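You operate a simulated robot arm through the tools that you are given. There is no shell and no other tool. Be economical: measure what you need, move in short steps, check, and stop when the job is done.

You are at the controls of a simulated robot arm. One attempt, no reset.

JOB
Fetch the casting seventy-two and set it on the cracked tile on the knock-out bench top.

It is judged by the outcome, as a careful person would: the job done as asked, and still so three seconds after it is handed in. It fails if anything else is knocked over, pushed out of place, dropped, spilled or broken.

ROBOT AND FRAMES
A 6-joint arm with a two-finger parallel gripper, fixed in place. Base frame: the origin is at the foot of the arm, x ahead of it, y to its left, z up; the work surface is at about z = 0. Lengths are in mm, angles in rad, forces in N, time in s.
With the tool pointing down near the work surface it reaches from about 180 to 460 mm from the base axis. Its first joint turns from -1.222 to 1.222 rad. Payload 1.9 kg.
The TCP is the grasp point between the finger pads, 23 mm short of the fingertips. In the tool frame z runs along the fingers and y along their closing line. Largest opening 94 mm; finger width 38, thickness 10; the body of the gripper, 54 by 96 mm, starts 39 mm behind the TCP.
Orientation is that of the tool frame in the base frame, as a unit quaternion [w, x, y, z]. With the fingers straight down and closing along the base's y, the tool's x points along the base's -x, its y along +y and its z along -z.

CONTROLS
- The arm moves only by the tool arm_command. Its argument "series" is a list of rows, each a list of 7 numbers: the shift along the tool's x, y, z in mm, then the turn, a rotation vector about the tool's x, y, z in rad, then the gripper command, from -1 (fully open) to 1 (shut), values between in proportion. In form: [[x, y, z, ax, ay, az, jaw], ...]. A call has 1 to 10 rows; each row is the pose to reach, as a shift and turn from the pose commanded when the call began, along the tool's axes at that moment. Each row takes 0.2 s and may step no farther than 50 mm and 0.15 rad from the row before; otherwise, or with a gripper value out of range, the whole call is refused. A pose out of reach is approached as far as the arm can. The call stops where the force on the tool passes 40 N (or 10 N more than at its start, if that is more) or the arm is blocked; 0.2 s more then pass. Each finger travels about 108 mm/s and halts on what it meets, pressing with about 38 N; the grip force reading is that of the motor and also rises with nothing between the fingers. The clock runs only during rows and for 0.2 s after the last one: add rows that repeat a pose to give the fingers time. The reply holds the time, the measured pose of the TCP, the force on the tool along the base axes, the opening and the grip force, in the units named above and with some noise.
- Cameras (640 x 400 px; columns grow to the right, rows downward): "scene" is fixed at [37.3, 312.3, 416.7]; the picture's right is [-0.84, -0.54, 0.00], its down [-0.33, 0.52, -0.79] and it looks along [0.43, -0.66, -0.61] (base axes); focal length 287 px, centre (320, 200). "wrist" rides on the gripper at [87, 16, -74] in the tool frame; the picture's right is [-0.18, 0.98, 0.00], its down [-0.58, -0.11, -0.81] and it looks along [-0.79, -0.15, 0.59] (tool axes); focal length 243 px, centre (320, 200). There is no depth. A picture from a camera that has moved, and an enlarged one, comes with that camera's place and axes in the base frame and with its lens. The place of the scene camera against the robot may be out by one fixed shift of up to 18 mm in any direction.
- camera(camera): a new picture of that camera. No time passes.
- zoom(camera, box): a new picture of the part [left, top, right, bottom] of that camera's present view, enlarged. No time passes.
- job_done(): hands the job in; it is judged then, once.

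Go step by step. Nothing tells you positions but the pictures and the camera data: compare them with the known pose of the tool, close in by small moves and look again before you grip or let go. The budget is 90 turns and 38 pictures, counting those below and the enlarged ones. Unless the task says otherwise, let go and move clear before handing in, and close with one line.

The tools are called as a command line: name --pt "numbers of a row" for each row, then --argument value for the rest, lists and objects as JSON in quotes. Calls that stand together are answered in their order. arm_command: Moves the arm, as the interface text tells. Its arguments: {"type":"object","properties":{"series":{"type":"array","items":{"type":"array","items":{"type":"number"}}}},"required":["series"]} The other tools are called the same way: camera (camera) takes a picture; zoom (camera, box) takes an enlarged picture of a part of a camera's view; job_done () hands the job in.

At the start:

```text
time: 0.0
position: [261.8, 81.3, 259.0]
orientation: [0.0, 0.0, 1.0, 0.001]
wrist_force: [0.6, -0.9, 0.1]
gripper_width: 93.7
grip_force: 0.0
```

scene: 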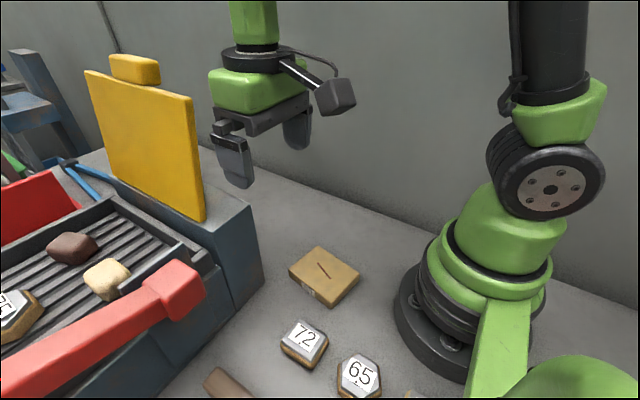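
wrist: 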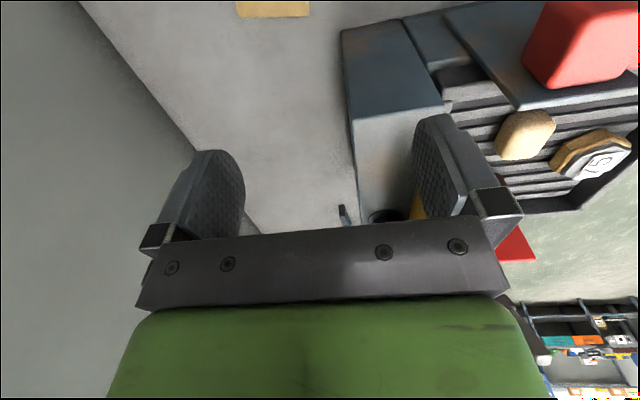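

I see casting 72 on the floor near (160, 165), a tile with a dark line beside it, and a slatted bench further out. I'll look closer to identify the castings and the cracked tile.

zoom --camera "scene" --box '[200, 230, 440, 400]'

zoom --camera "scene" --box '[0, 130, 270, 400]'

```text
2.35 times, centred on (320, 315) of scene
camera zoom: at [37.3, 312.3, 416.7], right [-0.84, -0.54, 0.0], down [-0.33, 0.52, -0.79], along [0.43, -0.66, -0.61], focal length 675 px, centre (320, -71)
```

zoom: 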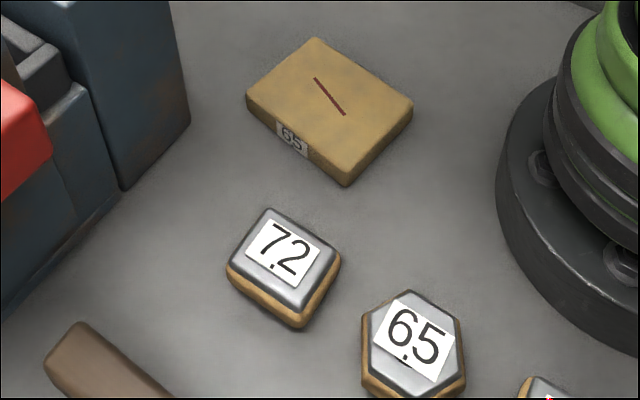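

```text
1.48 times, centred on (135, 265) of scene
camera zoom: at [37.3, 312.3, 416.7], right [-0.84, -0.54, 0.0], down [-0.33, 0.52, -0.79], along [0.43, -0.66, -0.61], focal length 425 px, centre (594, 104)
```

zoom: 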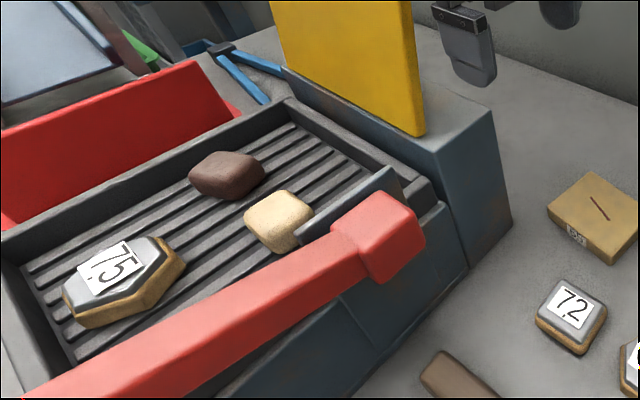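

Casting 72 is on the floor. A tile with a dark line is beside it, and another casting is partly cut off in the picture. I'll turn the wrist to view the rest of the surface at +y before deciding.

arm_command --pt "7 -8 -2 0 0 -0.15 -1" --pt "14 -16 -4 0 0 -0.3 -1" --pt "21 -24 -6 0 0 -0.45 -1" --pt "28 -32 -8 0 0 -0.6 -1" --pt "35 -40 -10 0 0 -0.75 -1" --pt "42 -48 -12 0 0 -0.9 -1" --pt "49 -56 -14 0 0 -1.05 -1" --pt "56 -64 -16 0 0 -1.2 -1" --pt "63 -72 -18 0 0 -1.35 -1" --pt "70 -80 -20 0 0 -1.5 -1"

camera --camera "wrist"

camera --camera "scene"

```text
time: 2.2
position: [191.4, 2.7, 276.7]
orientation: [-0.001, -0.683, 0.73, 0.0]
wrist_force: [0.7, 0.9, 0.5]
gripper_width: 94.0
grip_force: 0.1
```

```text
33 pictures are left
camera wrist: at [168.7, -83.6, 352.7], right [-0.97, 0.25, 0.0], down [0.15, 0.57, 0.81], along [0.2, 0.78, -0.59], focal length 243 px, centre (320, 200)
```

wrist: 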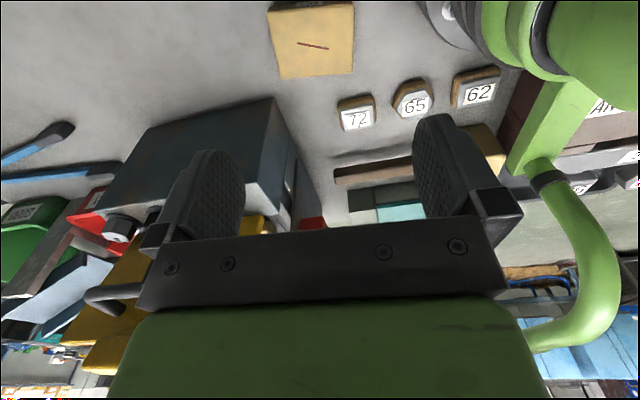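

```text
32 pictures are left
```

scene: 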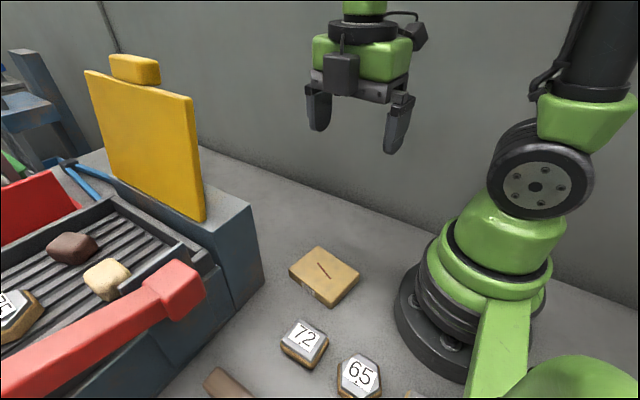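

The row of castings reads 72, 65, 62, and there may be another tile behind the right finger. I'll zoom in there.

zoom --camera "wrist" --box '[250, 0, 640, 240]'

```text
1.64 times, centred on (445, 120) of wrist
camera zoom: at [168.7, -83.6, 352.7], right [-0.97, 0.25, 0.0], down [0.15, 0.57, 0.81], along [0.2, 0.78, -0.59], focal length 398 px, centre (115, 331)
```

zoom: 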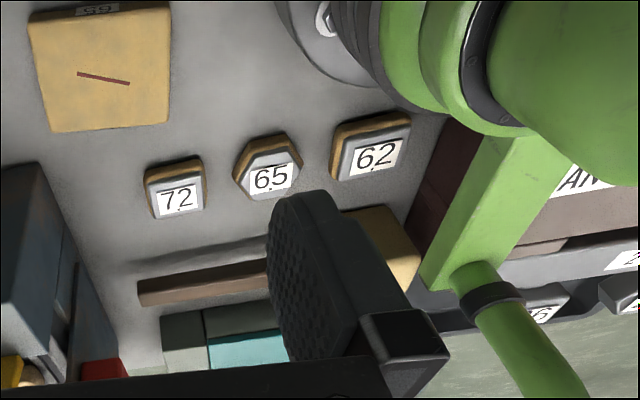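

There is a second yellow block at about (-50, 270) and a sign reading "AN…". I'll turn a bit further to see both properly.

arm_command --pt "0 -10 0 0 0 -0.15 -1" --pt "0 -20 0 0 0 -0.3 -1" --pt "0 -30 0 0 0 -0.45 -1" --pt "0 -40 0 0 0 -0.6 -1"

camera --camera "wrist"

```text
time: 3.2
position: [231.6, -0.2, 278.6]
orientation: [0.0, 0.868, -0.496, 0.001]
wrist_force: [0.6, 0.0, 0.9]
gripper_width: 94.0
grip_force: 0.0
```

```text
30 pictures are left
camera wrist: at [260.9, -84.4, 353.0], right [-0.94, -0.34, 0.0], down [-0.2, 0.56, 0.81], along [-0.27, 0.76, -0.59], focal length 243 px, centre (320, 200)
```

wrist: 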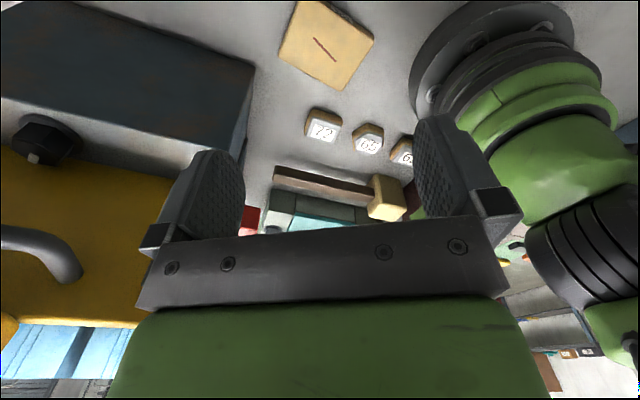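

The second yellow block is just the mallet's head, so the cracked tile is the one near (208, 36). Casting 72 is near (168, 153), with its sides lined up with x and y. I'll turn back and come over the casting.

arm_command --pt "-10.7 -1.4 7.8 0 0 0.15 -1" --pt "-21.5 -2.9 15.6 0 0 0.3 -1" --pt "-32 -4.3 23.4 0 0 0.45 -1" --pt "-43 -5.7 31.2 0 0 0.6 -1" --pt "-54 -7.1 39 0 0 0.75 -1" --pt "-64.5 -8.6 46.8 0 0 0.9 -1" --pt "-75 -10 54.6 0 0 1.05 -1" --pt "-86 -11.4 62.4 0 0 1.2 -1" --pt "-97 -12.9 70 0 0 1.35 -1" --pt "-107.5 -14.3 78 0 0 1.5 -1"

```text
time: 5.4
position: [189.0, 100.0, 200.0]
orientation: [0.001, -0.295, 0.956, 0.0]
wrist_force: [-0.3, -1.0, -0.1]
gripper_width: 94.0
grip_force: 0.0
```

The arm is at (189, 100, 200) as intended. Now I finish the turn and come above the casting at z 130.

arm_command --pt "-3 14 17 0 0 0.15 -1" --pt "-6 28 35 0 0 0.3 -1" --pt "-9 42 52 0 0 0.45 -1" --pt "-12.6 55.6 70 0 0 0.599 -1"

camera --camera "wrist"

camera --camera "scene"

```text
time: 6.4
position: [168.2, 149.9, 130.6]
orientation: [0.0, 0.0, 1.0, 0.001]
wrist_force: [-0.3, 0.6, -0.5]
gripper_width: 93.8
grip_force: 0.0
```

```text
29 pictures are left
camera wrist: at [81.7, 165.9, 205.0], right [0.18, 0.98, 0.0], down [0.58, -0.11, 0.81], along [0.79, -0.15, -0.59], focal length 243 px, centre (320, 200)
```

wrist: 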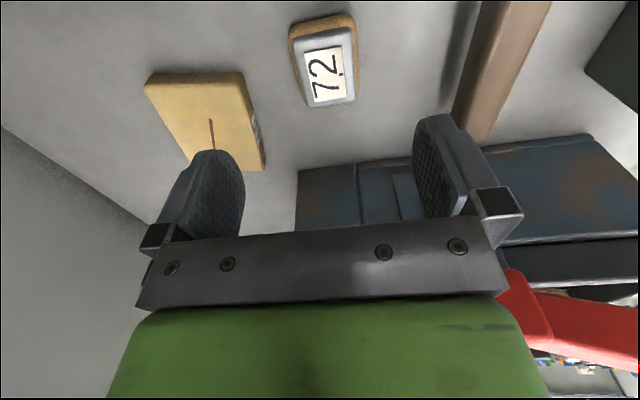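

```text
28 pictures are left
```

scene: 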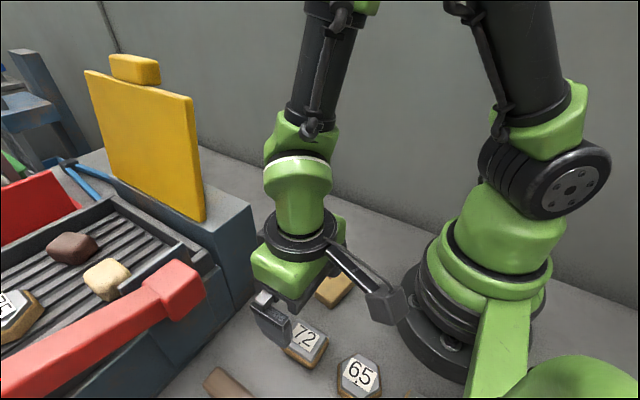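

The casting's top is centred at about (168.5, 154.2), about 47 x 39 mm and square to the axes. I'll correct y by 4 mm and descend part way.

arm_command --pt "0 4.3 20 0 0 0 -1" --pt "0 4.3 45 0 0 0 -1" --pt "0 4.3 70 0 0 0 -1"

camera --camera "wrist"

```text
time: 7.2
position: [169.3, 156.7, 61.0]
orientation: [0.0, -0.001, 1.0, 0.001]
wrist_force: [0.7, 0.8, 0.5]
gripper_width: 94.0
grip_force: 0.0
```

```text
27 pictures are left
camera wrist: at [82.6, 171.1, 135.7], right [0.18, 0.98, 0.0], down [0.58, -0.11, 0.81], along [0.79, -0.15, -0.59], focal length 243 px, centre (320, 200)
```

wrist: 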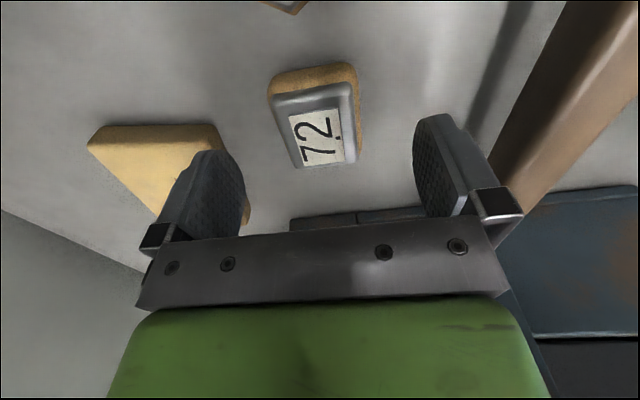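

The casting sits centred between the fingers and is about 24 mm tall. I'll descend to TCP z ≈ 27 with the fingertips just above the surface, then close.

arm_command --pt "1 -1 17 0 0 0 -1" --pt "1 -1 34 0 0 0 -1" --pt "1 -1 34 0 0 0 -1"

camera --camera "scene"

```text
time: 8.0
position: [169.0, 154.7, 27.2]
orientation: [0.001, -0.001, 1.0, -0.001]
wrist_force: [0.2, -0.1, -1.0]
gripper_width: 93.7
grip_force: 0.1
```

```text
26 pictures are left
```

scene: 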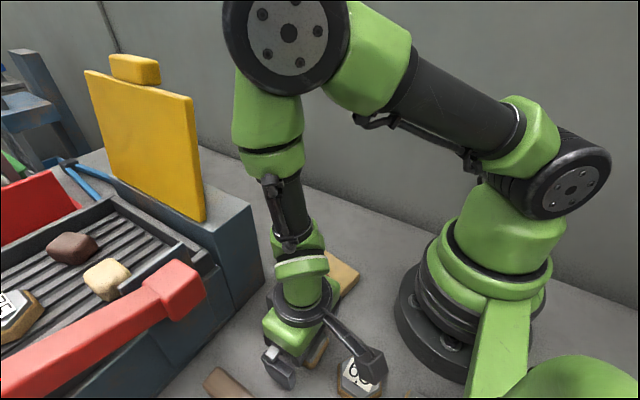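

The fingers straddle the casting without touching it or the tile. Closing now.

arm_command --pt "0 0 0 0 0 0 0" --pt "0 0 0 0 0 0 1" --pt "0 0 0 0 0 0 1" --pt "0 0 0 0 0 0 1"

```text
time: 9.0
position: [167.5, 154.1, 26.5]
orientation: [0.0, -0.001, 1.0, 0.0]
wrist_force: [0.0, -1.0, 0.6]
gripper_width: 41.3
grip_force: 38.5
```

The grip is holding at 41 mm wide. I'll lift and check.

arm_command --pt "0 0 -10 0 0 0 1" --pt "0 0 -30 0 0 0 1" --pt "0 0 -60 0 0 0 1" --pt "0 0 -90 0 0 0 1" --pt "0 0 -90 0 0 0 1"

camera --camera "wrist"

camera --camera "scene"

```text
time: 10.2
position: [166.0, 154.5, 116.6]
orientation: [0.0, -0.001, 1.0, 0.0]
wrist_force: [0.7, 0.2, 0.1]
gripper_width: 0.1
grip_force: 37.5
```

```text
25 pictures are left
camera wrist: at [79.3, 169.8, 191.5], right [0.18, 0.98, 0.0], down [0.58, -0.11, 0.81], along [0.79, -0.15, -0.59], focal length 243 px, centre (320, 200)
```

wrist: 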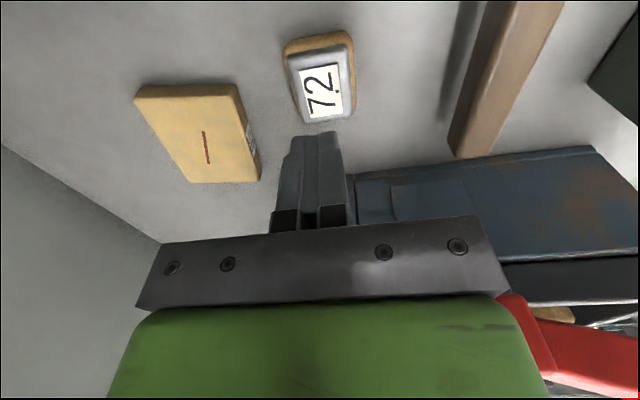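

```text
24 pictures are left
```

scene: 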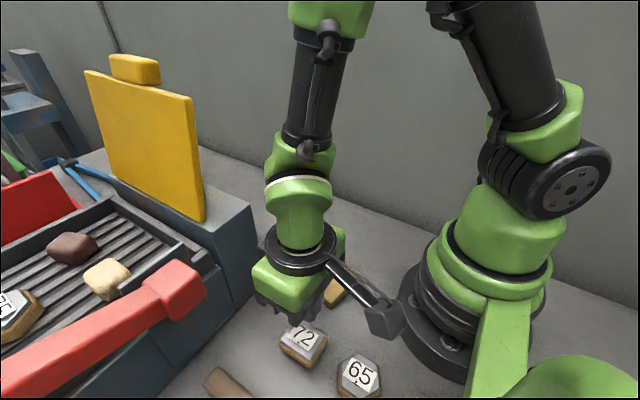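

The casting slipped out and is back on the surface, still upright. I'll look closely at its shape before trying a better grip.

zoom --camera "wrist" --box '[250, 20, 390, 140]'

zoom --camera "scene" --box '[260, 300, 400, 400]'

```text
3.33 times, centred on (320, 80) of wrist
camera zoom: at [79.3, 169.8, 191.5], right [0.18, 0.98, 0.0], down [0.58, -0.11, 0.81], along [0.79, -0.15, -0.59], focal length 809 px, centre (320, 600)
```

zoom: 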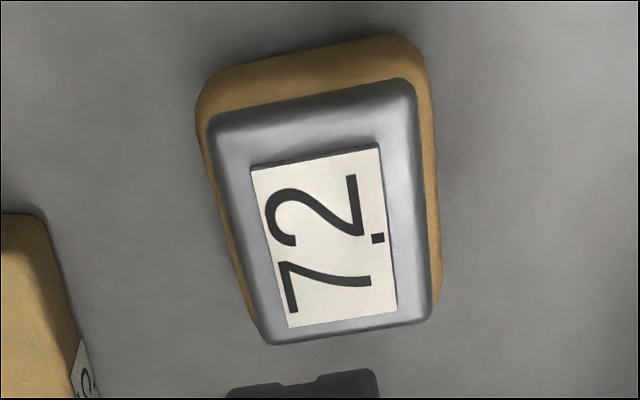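

```text
4.00 times, centred on (330, 350) of scene
camera zoom: at [37.3, 312.3, 416.7], right [-0.84, -0.54, 0.0], down [-0.33, 0.52, -0.79], along [0.43, -0.66, -0.61], focal length 1148 px, centre (280, -400)
```

zoom: 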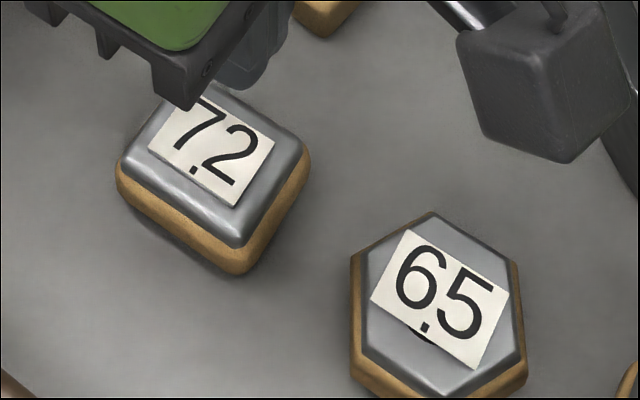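

The casting stayed in place at (167, 154). It has a wider gold lower band and a drafted metal top, so the grip needs to be lower. I'll reopen, descend with the fingertips nearly at the surface, and stop above it to check.

arm_command --pt "0 0 0 0 0 0 -1" --pt "0 0 0 0 0 0 -1" --pt "0 0 0 0 0 0 -1" --pt "0 0 30 0 0 0 -1" --pt "0 0 60 0 0 0 -1" --pt "0 0 80 0 0 0 -1" --pt "0 0 88 0 0 0 -1" --pt "0 0 92 0 0 0 -1" --pt "0 0 92.6 0 0 0 -1"

```text
time: 12.2
position: [167.7, 155.3, 23.6]
orientation: [0.0, -0.002, 1.0, -0.001]
wrist_force: [-0.2, 0.0, 0.3]
gripper_width: 94.1
grip_force: 0.1
```

Fingertips are about 1 mm above the surface with no contact force. I'll close and lift only a few millimetres, slowly.

arm_command --pt "0 0 0 0 0 0 0" --pt "0 0 0 0 0 0 1" --pt "0 0 0 0 0 0 1" --pt "0 0 0 0 0 0 1" --pt "0 0 -1 0 0 0 1" --pt "0 0 -2 0 0 0 1" --pt "0 0 -4 0 0 0 1" --pt "0 0 -6 0 0 0 1"

```text
time: 14.0
position: [168.3, 154.8, 29.4]
orientation: [0.0, -0.001, 1.0, 0.0]
wrist_force: [0.5, 0.3, -1.7]
gripper_width: 41.9
grip_force: 37.8
```

arm_command --pt "0 0 -2 0 0 0 1" --pt "0 0 -4 0 0 0 1" --pt "0 0 -7 0 0 0 1" --pt "0 0 -10 0 0 0 1" --pt "0 0 -13 0 0 0 1"

camera --camera "wrist"

```text
time: 15.2
position: [167.2, 155.1, 41.5]
orientation: [0.0, -0.001, 1.0, 0.0]
wrist_force: [0.0, 0.1, -0.6]
gripper_width: 41.6
grip_force: 37.8
```

```text
21 pictures are left
camera wrist: at [80.4, 170.6, 117.2], right [0.18, 0.98, 0.0], down [0.58, -0.11, 0.81], along [0.79, -0.15, -0.59], focal length 243 px, centre (320, 200)
```

wrist: 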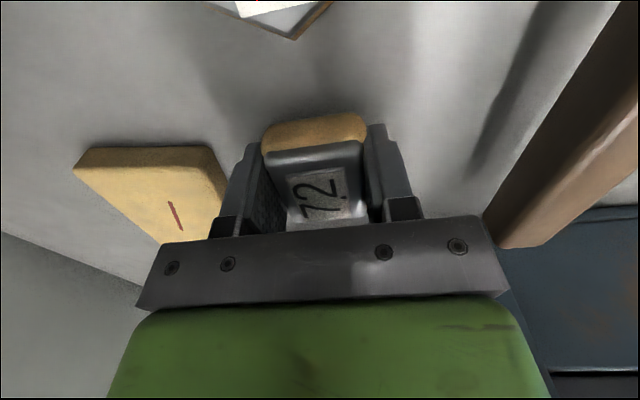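

The casting is lifted this time: its top is at about z 43. I'll keep lifting slowly.

arm_command --pt "0 0 -4 0 0 0 1" --pt "0 0 -9 0 0 0 1" --pt "0 0 -14 0 0 0 1" --pt "0 0 -19 0 0 0 1" --pt "0 0 -24 0 0 0 1" --pt "0 0 -29 0 0 0 1" --pt "0 0 -34 0 0 0 1" --pt "0 0 -37 0 0 0 1" --pt "0 0 -39 0 0 0 1"

camera --camera "wrist"

camera --camera "scene"

```text
time: 17.2
position: [167.2, 154.1, 81.7]
orientation: [-0.001, -0.001, 1.0, 0.0]
wrist_force: [0.6, 0.6, -1.6]
gripper_width: 41.6
grip_force: 38.0
```

```text
20 pictures are left
camera wrist: at [80.9, 170.5, 156.4], right [0.18, 0.98, 0.0], down [0.58, -0.11, 0.81], along [0.79, -0.15, -0.59], focal length 243 px, centre (320, 200)
```

wrist: 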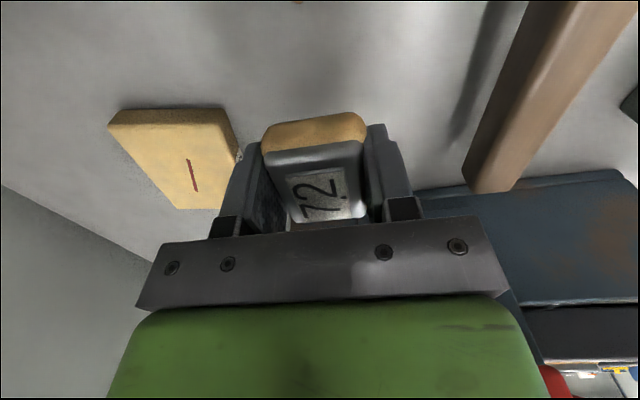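

```text
19 pictures are left
```

scene: 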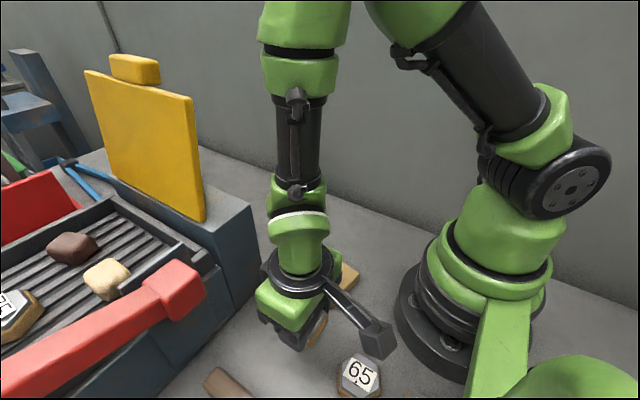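

The grip is steady at 41.6 mm. The tile is centred at about (210, 39), roughly 98 x 78 mm. I'll carry the casting over slowly.

arm_command --pt "-2 -5 -2 0 0 0 1" --pt "-6 -16 -4 0 0 0 1" --pt "-11 -29 -6 0 0 0 1" --pt "-16 -43 -8 0 0 0 1" --pt "-21 -57 -8 0 0 0 1" --pt "-27 -71 -8 0 0 0 1" --pt "-32 -85 -8 0 0 0 1" --pt "-37 -99 -8 0 0 0 1" --pt "-41 -110 -8 0 0 0 1" --pt "-43 -115 -8 0 0 0 1"

camera --camera "wrist"

camera --camera "scene"

```text
time: 19.4
position: [209.7, 40.6, 89.7]
orientation: [0.0, -0.001, 1.0, 0.0]
wrist_force: [-0.7, 0.1, -1.0]
gripper_width: 41.3
grip_force: 38.0
```

```text
18 pictures are left
camera wrist: at [123.7, 56.1, 163.8], right [0.18, 0.98, 0.0], down [0.58, -0.11, 0.81], along [0.79, -0.15, -0.59], focal length 243 px, centre (320, 200)
```

wrist: 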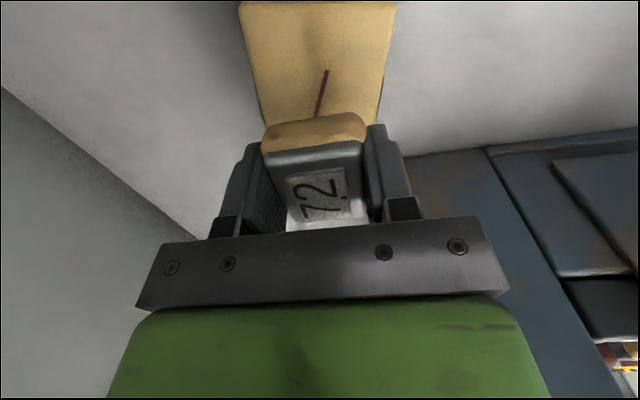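

```text
17 pictures are left
```

scene: 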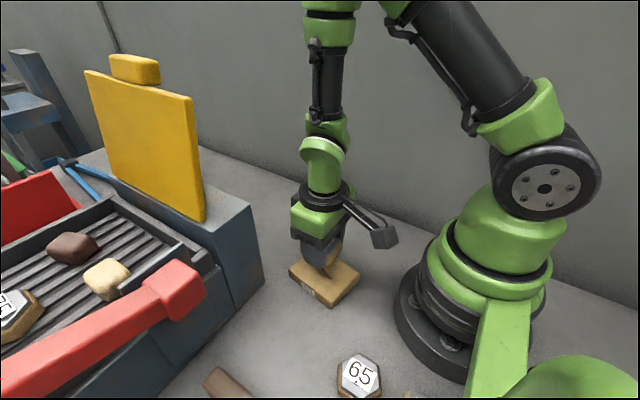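

The casting is centred over the tile, whose centre is at about (209, 39). I'll descend to just above it and look from the side.

arm_command --pt "0 1 4 0 0 0 1" --pt "0 1 11 0 0 0 1" --pt "0 1 19 0 0 0 1" --pt "0 1 26 0 0 0 1" --pt "0 1 32 0 0 0 1" --pt "0 1 36 0 0 0 1"

zoom --camera "scene" --box '[260, 200, 400, 320]'

```text
time: 20.8
position: [209.8, 41.0, 54.0]
orientation: [0.001, -0.001, 1.0, 0.0]
wrist_force: [-0.4, 0.0, -0.8]
gripper_width: 41.5
grip_force: 38.2
```

```text
3.33 times, centred on (330, 260) of scene
camera zoom: at [37.3, 312.3, 416.7], right [-0.84, -0.54, 0.0], down [-0.33, 0.52, -0.79], along [0.43, -0.66, -0.61], focal length 957 px, centre (287, 0)
```

zoom: 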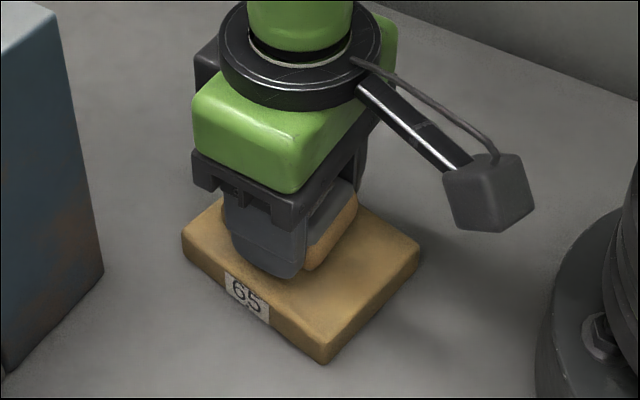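

The fingers are well inside the tile's outline and just above it. I'll lower in small steps and watch for contact force.

arm_command --pt "0 0 1.5 0 0 0 1" --pt "0 0 3 0 0 0 1" --pt "0 0 4.5 0 0 0 1" --pt "0 0 6 0 0 0 1"

```text
time: 21.8
position: [211.1, 41.0, 47.5]
orientation: [0.001, -0.001, 1.0, 0.0]
wrist_force: [-0.3, 0.0, -1.2]
gripper_width: 41.4
grip_force: 38.3
```

arm_command --pt "0 0 1 0 0 0 1" --pt "0 0 2 0 0 0 1" --pt "0 0 2.5 0 0 0 1"

zoom --camera "scene" --box '[285, 230, 365, 310]'

```text
time: 22.6
position: [209.9, 41.3, 44.9]
orientation: [0.0, 0.0, 1.0, 0.0]
wrist_force: [-3.9, 7.4, 24.3]
gripper_width: 41.5
grip_force: 37.9
```

```text
5.00 times, centred on (325, 270) of scene
camera zoom: at [37.3, 312.3, 416.8], right [-0.84, -0.54, 0.0], down [-0.33, 0.52, -0.79], along [0.43, -0.66, -0.61], focal length 1435 px, centre (295, -150)
```

zoom: 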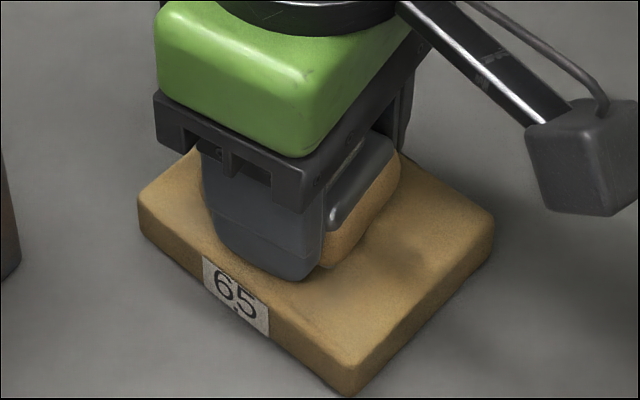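

The casting has made contact with the tile (24 N). I'll ease off half a millimetre, then open gently.

arm_command --pt "0 0 -0.6 0 0 0 1" --pt "0 0 -0.6 0 0 0 0.05" --pt "0 0 -0.6 0 0 0 -0.3" --pt "0 0 -0.6 0 0 0 -0.5" --pt "0 0 -0.6 0 0 0 -0.5"

```text
time: 23.8
position: [210.1, 41.4, 45.4]
orientation: [0.001, -0.001, 1.0, 0.0]
wrist_force: [-0.2, -0.3, 0.1]
gripper_width: 70.3
grip_force: 0.2
```

The fingers are open to 70 mm with no force left. I'll lift straight up and check.

arm_command --pt "0 0 -5 0 0 0 -0.5" --pt "0 0 -20 0 0 0 -0.5" --pt "0 0 -45 0 0 0 -0.5" --pt "0 0 -75 0 0 0 -0.5" --pt "0 0 -105 0 0 0 -0.5" --pt "0 0 -135 0 0 0 -0.5"

camera --camera "scene"

camera --camera "wrist"

```text
time: 25.2
position: [211.5, 40.6, 180.9]
orientation: [0.001, 0.0, 1.0, 0.0]
wrist_force: [0.8, 0.9, 0.4]
gripper_width: 70.7
grip_force: 0.0
```

```text
14 pictures are left
```

scene: 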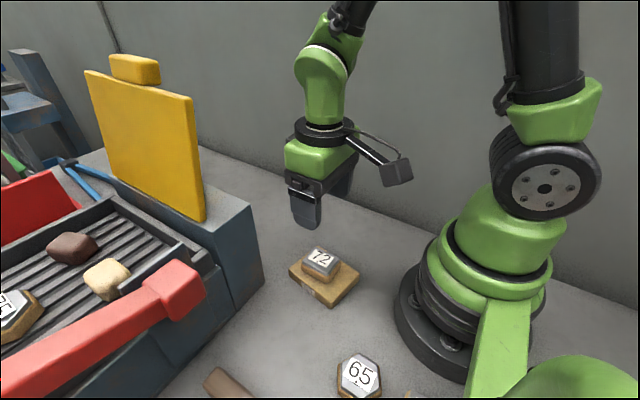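

```text
13 pictures are left
camera wrist: at [124.5, 56.3, 255.4], right [0.18, 0.98, 0.0], down [0.58, -0.11, 0.81], along [0.79, -0.15, -0.59], focal length 243 px, centre (320, 200)
```

wrist: 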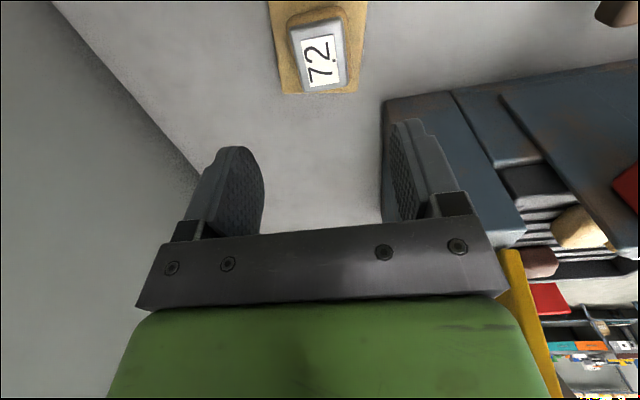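

Casting 72 sits flat and well inside the cracked tile. The arm is clear and nothing else has moved, so I'm handing it in.

job_done

```text
The job is handed in.
```

Casting 72 is resting on the cracked tile and the gripper is clear; the first grip slipped without moving the casting, and the second, lower grip held.
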